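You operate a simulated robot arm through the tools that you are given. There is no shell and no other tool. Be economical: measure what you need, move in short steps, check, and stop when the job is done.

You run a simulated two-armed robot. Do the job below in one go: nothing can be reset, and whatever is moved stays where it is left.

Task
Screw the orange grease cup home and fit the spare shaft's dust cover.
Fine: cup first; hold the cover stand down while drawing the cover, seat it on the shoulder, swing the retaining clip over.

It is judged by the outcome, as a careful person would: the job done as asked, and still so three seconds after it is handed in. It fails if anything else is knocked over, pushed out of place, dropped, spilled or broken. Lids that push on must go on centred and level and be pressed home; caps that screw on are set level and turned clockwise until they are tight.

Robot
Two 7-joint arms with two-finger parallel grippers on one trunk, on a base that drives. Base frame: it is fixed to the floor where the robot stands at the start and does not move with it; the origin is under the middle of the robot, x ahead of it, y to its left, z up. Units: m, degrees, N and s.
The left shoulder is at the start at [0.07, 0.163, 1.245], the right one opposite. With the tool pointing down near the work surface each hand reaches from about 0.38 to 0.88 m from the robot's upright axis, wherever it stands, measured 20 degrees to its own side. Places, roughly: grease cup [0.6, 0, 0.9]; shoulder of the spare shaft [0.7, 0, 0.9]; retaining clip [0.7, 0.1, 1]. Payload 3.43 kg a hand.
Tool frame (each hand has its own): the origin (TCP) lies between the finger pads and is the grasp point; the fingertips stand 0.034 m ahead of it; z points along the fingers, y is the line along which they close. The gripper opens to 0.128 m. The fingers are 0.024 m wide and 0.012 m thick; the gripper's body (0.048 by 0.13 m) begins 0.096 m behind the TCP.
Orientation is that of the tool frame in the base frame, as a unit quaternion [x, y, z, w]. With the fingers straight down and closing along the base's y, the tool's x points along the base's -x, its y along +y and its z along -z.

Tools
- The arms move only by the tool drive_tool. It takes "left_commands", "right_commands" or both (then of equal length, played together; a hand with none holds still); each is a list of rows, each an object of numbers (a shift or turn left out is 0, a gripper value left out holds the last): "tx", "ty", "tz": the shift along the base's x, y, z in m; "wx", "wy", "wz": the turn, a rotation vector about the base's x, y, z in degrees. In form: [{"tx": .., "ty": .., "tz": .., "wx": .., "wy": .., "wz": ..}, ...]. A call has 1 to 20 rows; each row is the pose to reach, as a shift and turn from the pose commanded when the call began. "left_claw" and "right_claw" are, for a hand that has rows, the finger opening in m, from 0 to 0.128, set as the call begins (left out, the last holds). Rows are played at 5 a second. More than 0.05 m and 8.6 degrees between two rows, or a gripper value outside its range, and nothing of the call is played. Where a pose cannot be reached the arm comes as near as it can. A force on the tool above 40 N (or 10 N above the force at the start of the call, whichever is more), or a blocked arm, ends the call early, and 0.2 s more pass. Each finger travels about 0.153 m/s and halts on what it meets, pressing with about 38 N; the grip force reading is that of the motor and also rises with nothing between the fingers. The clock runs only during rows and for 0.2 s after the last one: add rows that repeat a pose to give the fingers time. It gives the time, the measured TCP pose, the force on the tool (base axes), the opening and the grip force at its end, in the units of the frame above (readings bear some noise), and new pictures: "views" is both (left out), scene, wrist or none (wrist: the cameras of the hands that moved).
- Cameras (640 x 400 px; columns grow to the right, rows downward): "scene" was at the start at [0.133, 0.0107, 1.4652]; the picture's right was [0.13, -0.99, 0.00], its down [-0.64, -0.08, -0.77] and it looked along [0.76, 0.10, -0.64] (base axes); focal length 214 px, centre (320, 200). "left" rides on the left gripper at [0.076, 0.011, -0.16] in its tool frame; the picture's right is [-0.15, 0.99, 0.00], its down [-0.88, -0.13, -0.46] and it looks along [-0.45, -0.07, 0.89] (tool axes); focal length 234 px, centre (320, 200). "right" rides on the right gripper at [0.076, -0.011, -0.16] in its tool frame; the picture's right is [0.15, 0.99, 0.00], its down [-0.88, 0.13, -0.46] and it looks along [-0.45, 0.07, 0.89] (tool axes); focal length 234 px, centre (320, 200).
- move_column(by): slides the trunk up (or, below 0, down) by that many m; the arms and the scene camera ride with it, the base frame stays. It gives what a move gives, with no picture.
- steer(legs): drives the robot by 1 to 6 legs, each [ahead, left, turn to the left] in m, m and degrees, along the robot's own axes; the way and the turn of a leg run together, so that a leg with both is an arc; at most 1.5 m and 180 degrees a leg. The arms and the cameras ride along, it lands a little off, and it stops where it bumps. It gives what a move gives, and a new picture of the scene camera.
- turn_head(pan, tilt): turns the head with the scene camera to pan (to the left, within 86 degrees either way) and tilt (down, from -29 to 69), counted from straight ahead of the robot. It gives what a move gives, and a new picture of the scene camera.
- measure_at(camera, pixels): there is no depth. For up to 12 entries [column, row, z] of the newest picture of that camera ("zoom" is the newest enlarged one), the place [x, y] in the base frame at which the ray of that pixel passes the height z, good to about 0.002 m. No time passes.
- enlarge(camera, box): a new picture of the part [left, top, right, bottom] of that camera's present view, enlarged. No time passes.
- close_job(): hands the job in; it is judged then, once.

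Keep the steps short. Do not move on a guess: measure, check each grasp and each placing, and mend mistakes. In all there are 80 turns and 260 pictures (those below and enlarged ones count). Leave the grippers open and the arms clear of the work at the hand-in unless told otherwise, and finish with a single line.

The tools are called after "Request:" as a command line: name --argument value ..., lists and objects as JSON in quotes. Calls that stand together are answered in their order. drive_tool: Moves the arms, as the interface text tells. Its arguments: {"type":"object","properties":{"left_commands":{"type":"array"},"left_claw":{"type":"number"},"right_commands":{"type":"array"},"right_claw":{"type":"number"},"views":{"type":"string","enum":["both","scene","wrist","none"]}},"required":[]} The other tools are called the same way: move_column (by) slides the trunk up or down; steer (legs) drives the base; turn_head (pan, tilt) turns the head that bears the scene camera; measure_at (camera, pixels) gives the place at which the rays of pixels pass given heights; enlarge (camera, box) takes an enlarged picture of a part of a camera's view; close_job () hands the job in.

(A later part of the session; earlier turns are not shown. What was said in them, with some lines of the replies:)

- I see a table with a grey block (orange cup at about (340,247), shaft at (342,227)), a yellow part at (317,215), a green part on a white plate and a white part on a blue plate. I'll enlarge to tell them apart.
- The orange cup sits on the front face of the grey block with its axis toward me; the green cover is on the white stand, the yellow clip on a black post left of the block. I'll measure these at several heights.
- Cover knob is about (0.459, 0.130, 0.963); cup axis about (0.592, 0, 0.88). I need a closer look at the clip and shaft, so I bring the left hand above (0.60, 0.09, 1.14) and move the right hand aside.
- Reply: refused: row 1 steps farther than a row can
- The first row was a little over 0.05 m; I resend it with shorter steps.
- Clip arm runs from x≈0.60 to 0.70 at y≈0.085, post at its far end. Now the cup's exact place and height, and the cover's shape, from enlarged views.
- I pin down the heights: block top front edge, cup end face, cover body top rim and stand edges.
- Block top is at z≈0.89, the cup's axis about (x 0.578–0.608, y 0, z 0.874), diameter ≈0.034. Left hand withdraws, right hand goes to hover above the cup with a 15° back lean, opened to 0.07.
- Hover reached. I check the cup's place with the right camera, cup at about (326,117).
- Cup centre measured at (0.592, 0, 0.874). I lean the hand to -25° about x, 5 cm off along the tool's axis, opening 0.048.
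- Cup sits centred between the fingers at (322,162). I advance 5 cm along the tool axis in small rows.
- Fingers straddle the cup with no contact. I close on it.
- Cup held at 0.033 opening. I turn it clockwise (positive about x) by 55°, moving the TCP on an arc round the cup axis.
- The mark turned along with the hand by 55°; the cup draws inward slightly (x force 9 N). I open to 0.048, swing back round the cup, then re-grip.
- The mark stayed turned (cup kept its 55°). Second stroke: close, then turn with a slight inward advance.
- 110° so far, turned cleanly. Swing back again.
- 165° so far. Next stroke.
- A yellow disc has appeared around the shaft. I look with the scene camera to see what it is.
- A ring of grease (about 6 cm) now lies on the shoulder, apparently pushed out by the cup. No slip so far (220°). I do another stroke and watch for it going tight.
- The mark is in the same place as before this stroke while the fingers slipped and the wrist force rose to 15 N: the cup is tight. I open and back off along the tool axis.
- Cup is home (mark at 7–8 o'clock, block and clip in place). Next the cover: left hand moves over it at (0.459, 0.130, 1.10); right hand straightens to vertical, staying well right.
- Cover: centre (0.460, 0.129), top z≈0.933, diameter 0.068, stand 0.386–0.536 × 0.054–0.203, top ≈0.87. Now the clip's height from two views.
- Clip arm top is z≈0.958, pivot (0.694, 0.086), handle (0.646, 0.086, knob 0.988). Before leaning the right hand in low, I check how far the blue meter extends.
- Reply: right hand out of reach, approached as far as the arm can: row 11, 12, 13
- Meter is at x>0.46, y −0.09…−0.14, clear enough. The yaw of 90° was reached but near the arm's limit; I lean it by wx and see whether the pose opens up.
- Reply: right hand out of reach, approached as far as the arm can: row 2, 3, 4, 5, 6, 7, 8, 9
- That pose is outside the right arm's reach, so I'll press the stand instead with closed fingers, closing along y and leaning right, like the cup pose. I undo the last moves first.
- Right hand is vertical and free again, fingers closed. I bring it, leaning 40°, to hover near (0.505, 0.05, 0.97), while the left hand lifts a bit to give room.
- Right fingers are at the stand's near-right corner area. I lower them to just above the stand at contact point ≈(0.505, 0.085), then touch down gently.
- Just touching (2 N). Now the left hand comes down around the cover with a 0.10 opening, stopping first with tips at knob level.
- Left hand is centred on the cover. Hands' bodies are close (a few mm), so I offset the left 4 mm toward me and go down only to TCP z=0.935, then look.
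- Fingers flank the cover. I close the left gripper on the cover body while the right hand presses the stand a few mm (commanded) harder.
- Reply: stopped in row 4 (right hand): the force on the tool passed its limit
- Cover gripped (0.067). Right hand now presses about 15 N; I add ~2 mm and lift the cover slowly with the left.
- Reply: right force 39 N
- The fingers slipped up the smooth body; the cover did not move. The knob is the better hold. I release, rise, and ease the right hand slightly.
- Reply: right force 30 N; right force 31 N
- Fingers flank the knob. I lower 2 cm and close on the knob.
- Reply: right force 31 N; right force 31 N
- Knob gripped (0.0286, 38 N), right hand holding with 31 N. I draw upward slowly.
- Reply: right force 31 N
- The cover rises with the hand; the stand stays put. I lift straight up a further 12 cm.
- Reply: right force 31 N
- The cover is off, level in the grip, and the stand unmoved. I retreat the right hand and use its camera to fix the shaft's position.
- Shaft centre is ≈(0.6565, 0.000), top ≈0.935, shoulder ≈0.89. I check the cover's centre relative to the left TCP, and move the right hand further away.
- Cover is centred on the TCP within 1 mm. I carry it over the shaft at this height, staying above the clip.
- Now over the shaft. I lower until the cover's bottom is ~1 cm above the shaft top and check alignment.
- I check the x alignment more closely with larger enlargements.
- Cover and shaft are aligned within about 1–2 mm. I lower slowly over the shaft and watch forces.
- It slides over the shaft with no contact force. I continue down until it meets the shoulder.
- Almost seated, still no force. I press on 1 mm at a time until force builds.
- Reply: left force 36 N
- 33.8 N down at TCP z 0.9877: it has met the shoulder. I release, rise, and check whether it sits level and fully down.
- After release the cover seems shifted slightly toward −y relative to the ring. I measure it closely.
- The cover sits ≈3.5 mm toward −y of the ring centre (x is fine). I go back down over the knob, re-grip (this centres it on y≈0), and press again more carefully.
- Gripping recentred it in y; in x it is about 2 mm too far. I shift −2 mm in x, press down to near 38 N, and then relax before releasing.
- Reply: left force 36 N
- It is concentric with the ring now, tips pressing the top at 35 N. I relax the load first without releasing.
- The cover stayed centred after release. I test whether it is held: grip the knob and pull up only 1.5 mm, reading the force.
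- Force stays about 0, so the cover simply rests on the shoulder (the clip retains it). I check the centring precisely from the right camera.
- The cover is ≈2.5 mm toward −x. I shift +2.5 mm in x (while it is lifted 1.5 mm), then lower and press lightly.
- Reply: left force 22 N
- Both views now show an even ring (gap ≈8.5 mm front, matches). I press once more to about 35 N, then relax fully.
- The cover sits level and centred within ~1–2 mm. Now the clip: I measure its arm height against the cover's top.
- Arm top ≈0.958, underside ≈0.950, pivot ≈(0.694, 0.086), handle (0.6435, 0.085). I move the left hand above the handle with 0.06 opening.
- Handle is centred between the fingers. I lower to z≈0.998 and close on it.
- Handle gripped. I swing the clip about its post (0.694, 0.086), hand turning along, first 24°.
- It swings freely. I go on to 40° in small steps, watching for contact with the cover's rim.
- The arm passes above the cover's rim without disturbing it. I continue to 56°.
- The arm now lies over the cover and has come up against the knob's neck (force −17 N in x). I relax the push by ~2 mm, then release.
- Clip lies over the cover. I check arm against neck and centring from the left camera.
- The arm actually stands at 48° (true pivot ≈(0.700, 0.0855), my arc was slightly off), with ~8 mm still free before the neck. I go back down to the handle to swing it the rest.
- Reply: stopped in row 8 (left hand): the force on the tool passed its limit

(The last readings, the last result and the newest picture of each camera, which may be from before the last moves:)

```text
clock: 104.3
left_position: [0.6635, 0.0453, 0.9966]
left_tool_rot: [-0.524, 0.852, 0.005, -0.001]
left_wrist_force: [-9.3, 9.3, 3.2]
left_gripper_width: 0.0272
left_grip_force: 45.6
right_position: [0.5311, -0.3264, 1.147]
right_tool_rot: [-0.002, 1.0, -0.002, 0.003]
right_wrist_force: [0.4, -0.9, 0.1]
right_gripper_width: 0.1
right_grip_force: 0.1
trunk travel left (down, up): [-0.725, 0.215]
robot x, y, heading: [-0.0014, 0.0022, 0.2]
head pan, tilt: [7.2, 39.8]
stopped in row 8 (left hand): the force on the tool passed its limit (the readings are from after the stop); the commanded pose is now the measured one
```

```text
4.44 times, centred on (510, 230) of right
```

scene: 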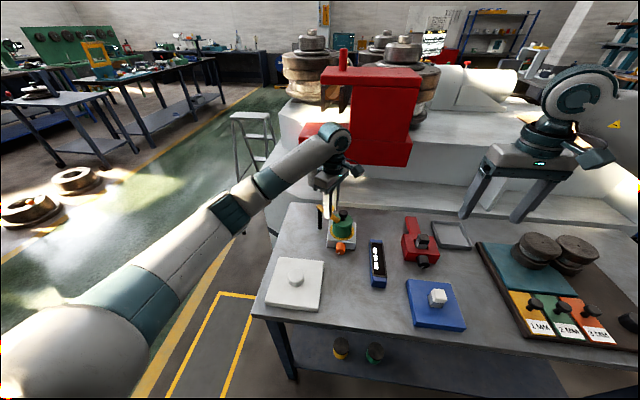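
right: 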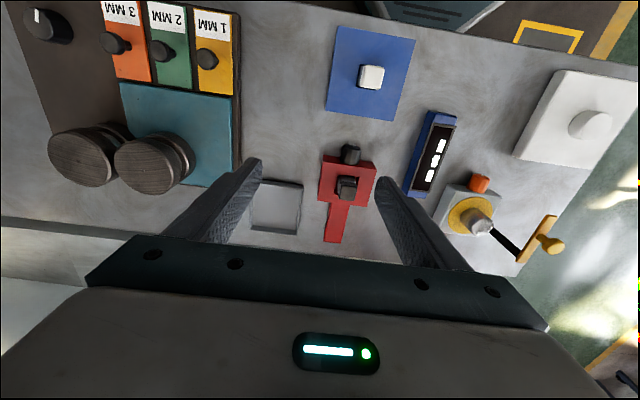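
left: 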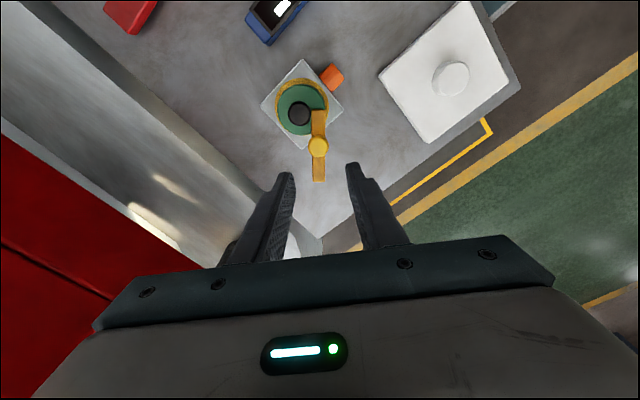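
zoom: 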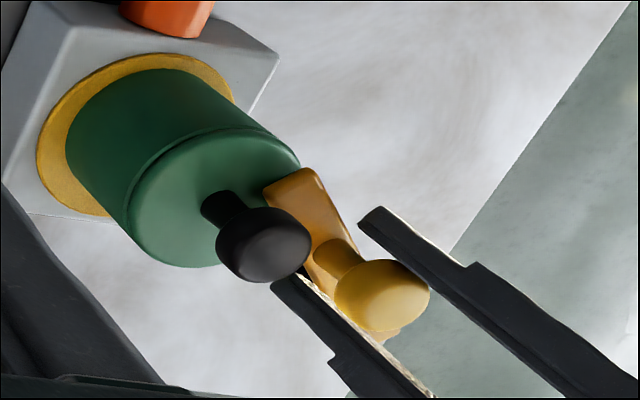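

Over 40 N and the arm did not move further: the clip is at its own stop, over the cover. I release and lift away.

Request:
drive_tool --left_commands '[{}, {}, {}]' --left_claw 0.046 --views "none"

Request:
drive_tool --left_commands '[{"tz": 0.01}, {"tz": 0.03}, {"tz": 0.06}, {"tz": 0.1}, {"tz": 0.14}, {"tz": 0.16, "ty": 0.04}, {"tz": 0.18, "ty": 0.08, "tx": -0.01}, {"tz": 0.19, "ty": 0.12, "tx": -0.03}, {"tz": 0.2, "ty": 0.16, "tx": -0.05}, {"tz": 0.2, "ty": 0.2, "tx": -0.07}, {"tz": 0.2, "ty": 0.2, "tx": -0.07}]' --left_claw 0.06 --views "both"

Request:
enlarge --camera "scene" --box '[310, 200, 360, 245]'

Request:
enlarge --camera "right" --box '[455, 185, 565, 275]'

Request:
enlarge --camera "scene" --box '[250, 195, 480, 340]'

```text
clock: 105.1
left_position: [0.6653, 0.0417, 0.9956]
left_tool_rot: [-0.522, 0.853, 0.004, -0.002]
left_wrist_force: [1.2, 0.9, -1.3]
left_gripper_width: 0.046
left_grip_force: 0.1
right_position: [0.5346, -0.3281, 1.1459]
right_tool_rot: [-0.002, 1.0, -0.001, 0.002]
right_wrist_force: [0.5, 0.6, 0.3]
right_gripper_width: 0.1
right_grip_force: 0.1
trunk travel left (down, up): [-0.725, 0.215]
robot x, y, heading: [-0.0005, 0.0016, -0.1]
head pan, tilt: [7.2, 39.8]
```

```text
clock: 107.5
left_position: [0.5912, 0.243, 1.1975]
left_tool_rot: [-0.523, 0.853, 0.004, -0.002]
left_wrist_force: [-0.1, 0.3, 0.4]
left_gripper_width: 0.06
left_grip_force: 0.2
right_position: [0.5336, -0.3294, 1.1447]
right_tool_rot: [-0.001, 1.0, 0.0, 0.001]
right_wrist_force: [0.1, -0.3, 0.2]
right_gripper_width: 0.1001
right_grip_force: 0.1
trunk travel left (down, up): [-0.725, 0.215]
robot x, y, heading: [-0.0044, -0.0001, 0.2]
head pan, tilt: [7.2, 39.8]
```

scene: 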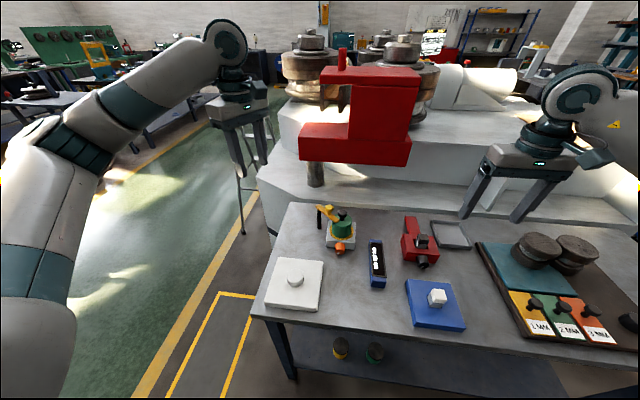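
left: 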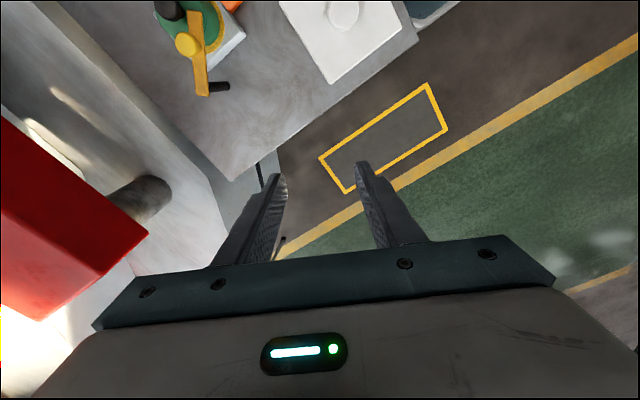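

```text
8.89 times, centred on (335, 222) of scene
```

zoom: 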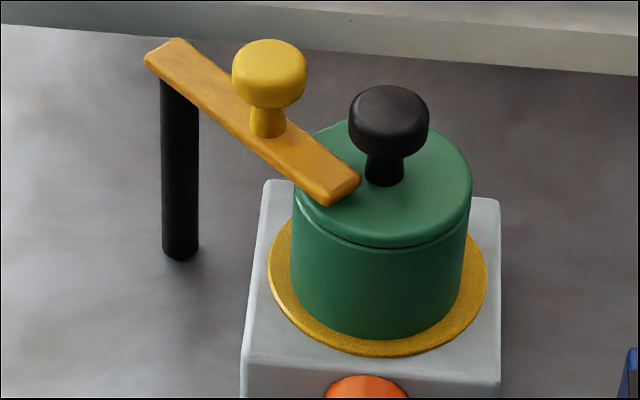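

```text
4.44 times, centred on (510, 230) of right
```

zoom: 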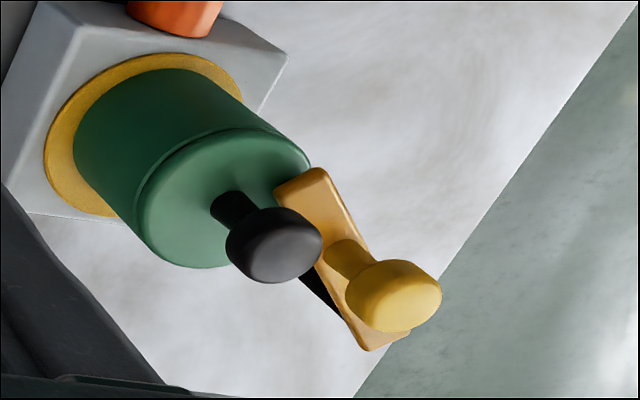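

```text
2.76 times, centred on (365, 268) of scene
```

zoom: 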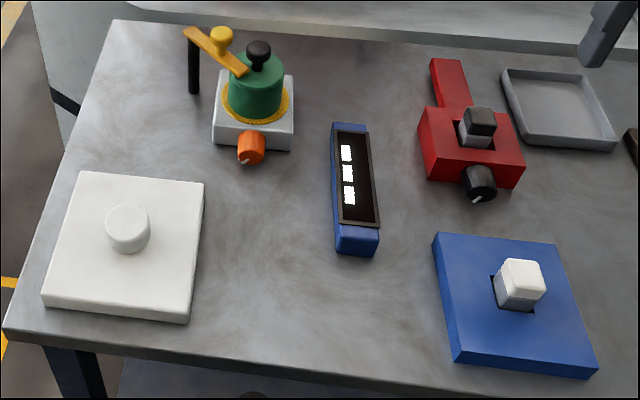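

Everything looks right; I check that the stand has not shifted noticeably.

Request:
measure_at --camera "scene" --pixels '[[265.4, 304, 0.85], [278.5, 257.5, 0.87], [321.5, 261.8, 0.87], [317, 310, 0.87]]'

Request:
enlarge --camera "scene" --box '[255, 250, 335, 320]'

```text
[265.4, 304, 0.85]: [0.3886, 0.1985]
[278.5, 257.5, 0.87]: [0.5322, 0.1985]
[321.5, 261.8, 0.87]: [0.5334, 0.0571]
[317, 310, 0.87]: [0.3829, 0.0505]
```

```text
5.71 times, centred on (295, 285) of scene
```

zoom: 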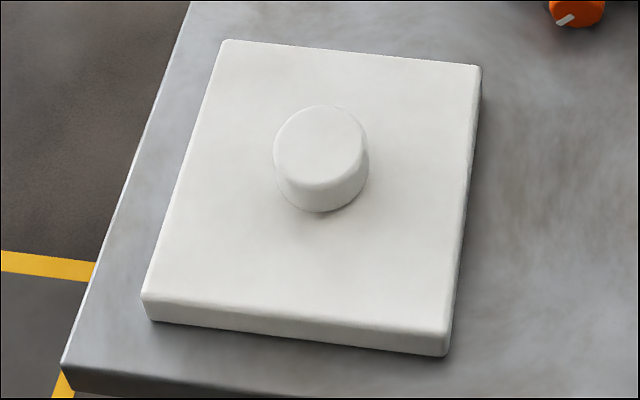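

The stand is only ~3–4 mm from where it was, upright and flat. I open both grippers fully, clear of the work, and hand in.

Request:
drive_tool --left_commands '[{"tz": 0.02}, {"tz": 0.04}, {"tz": 0.04}]' --left_claw 0.128 --right_commands '[{"tz": 0.02}, {"tz": 0.04}, {"tz": 0.04}]' --right_claw 0.128 --views "none"

Request:
close_job

```text
clock: 108.3
left_position: [0.5952, 0.2434, 1.2369]
left_tool_rot: [-0.523, 0.852, 0.004, -0.003]
left_wrist_force: [0.1, -0.2, 0.2]
left_gripper_width: 0.128
left_grip_force: 0.0
right_position: [0.5331, -0.3274, 1.1849]
right_tool_rot: [-0.001, 1.0, -0.003, 0.001]
right_wrist_force: [-0.1, 0.7, 0.3]
right_gripper_width: 0.1279
right_grip_force: 0.1
trunk travel left (down, up): [-0.725, 0.215]
robot x, y, heading: [0.0032, 0.0012, -0.1]
head pan, tilt: [7.2, 39.8]
```

```text
The job is handed in.
```

Job handed in: the grease cup is screwed tight; the dust cover rests level on the shoulder, about 1–2 mm off centre and loose on the shaft, with the clip swung to its stop over it; the cover stand ended 3–4 mm from where it began.
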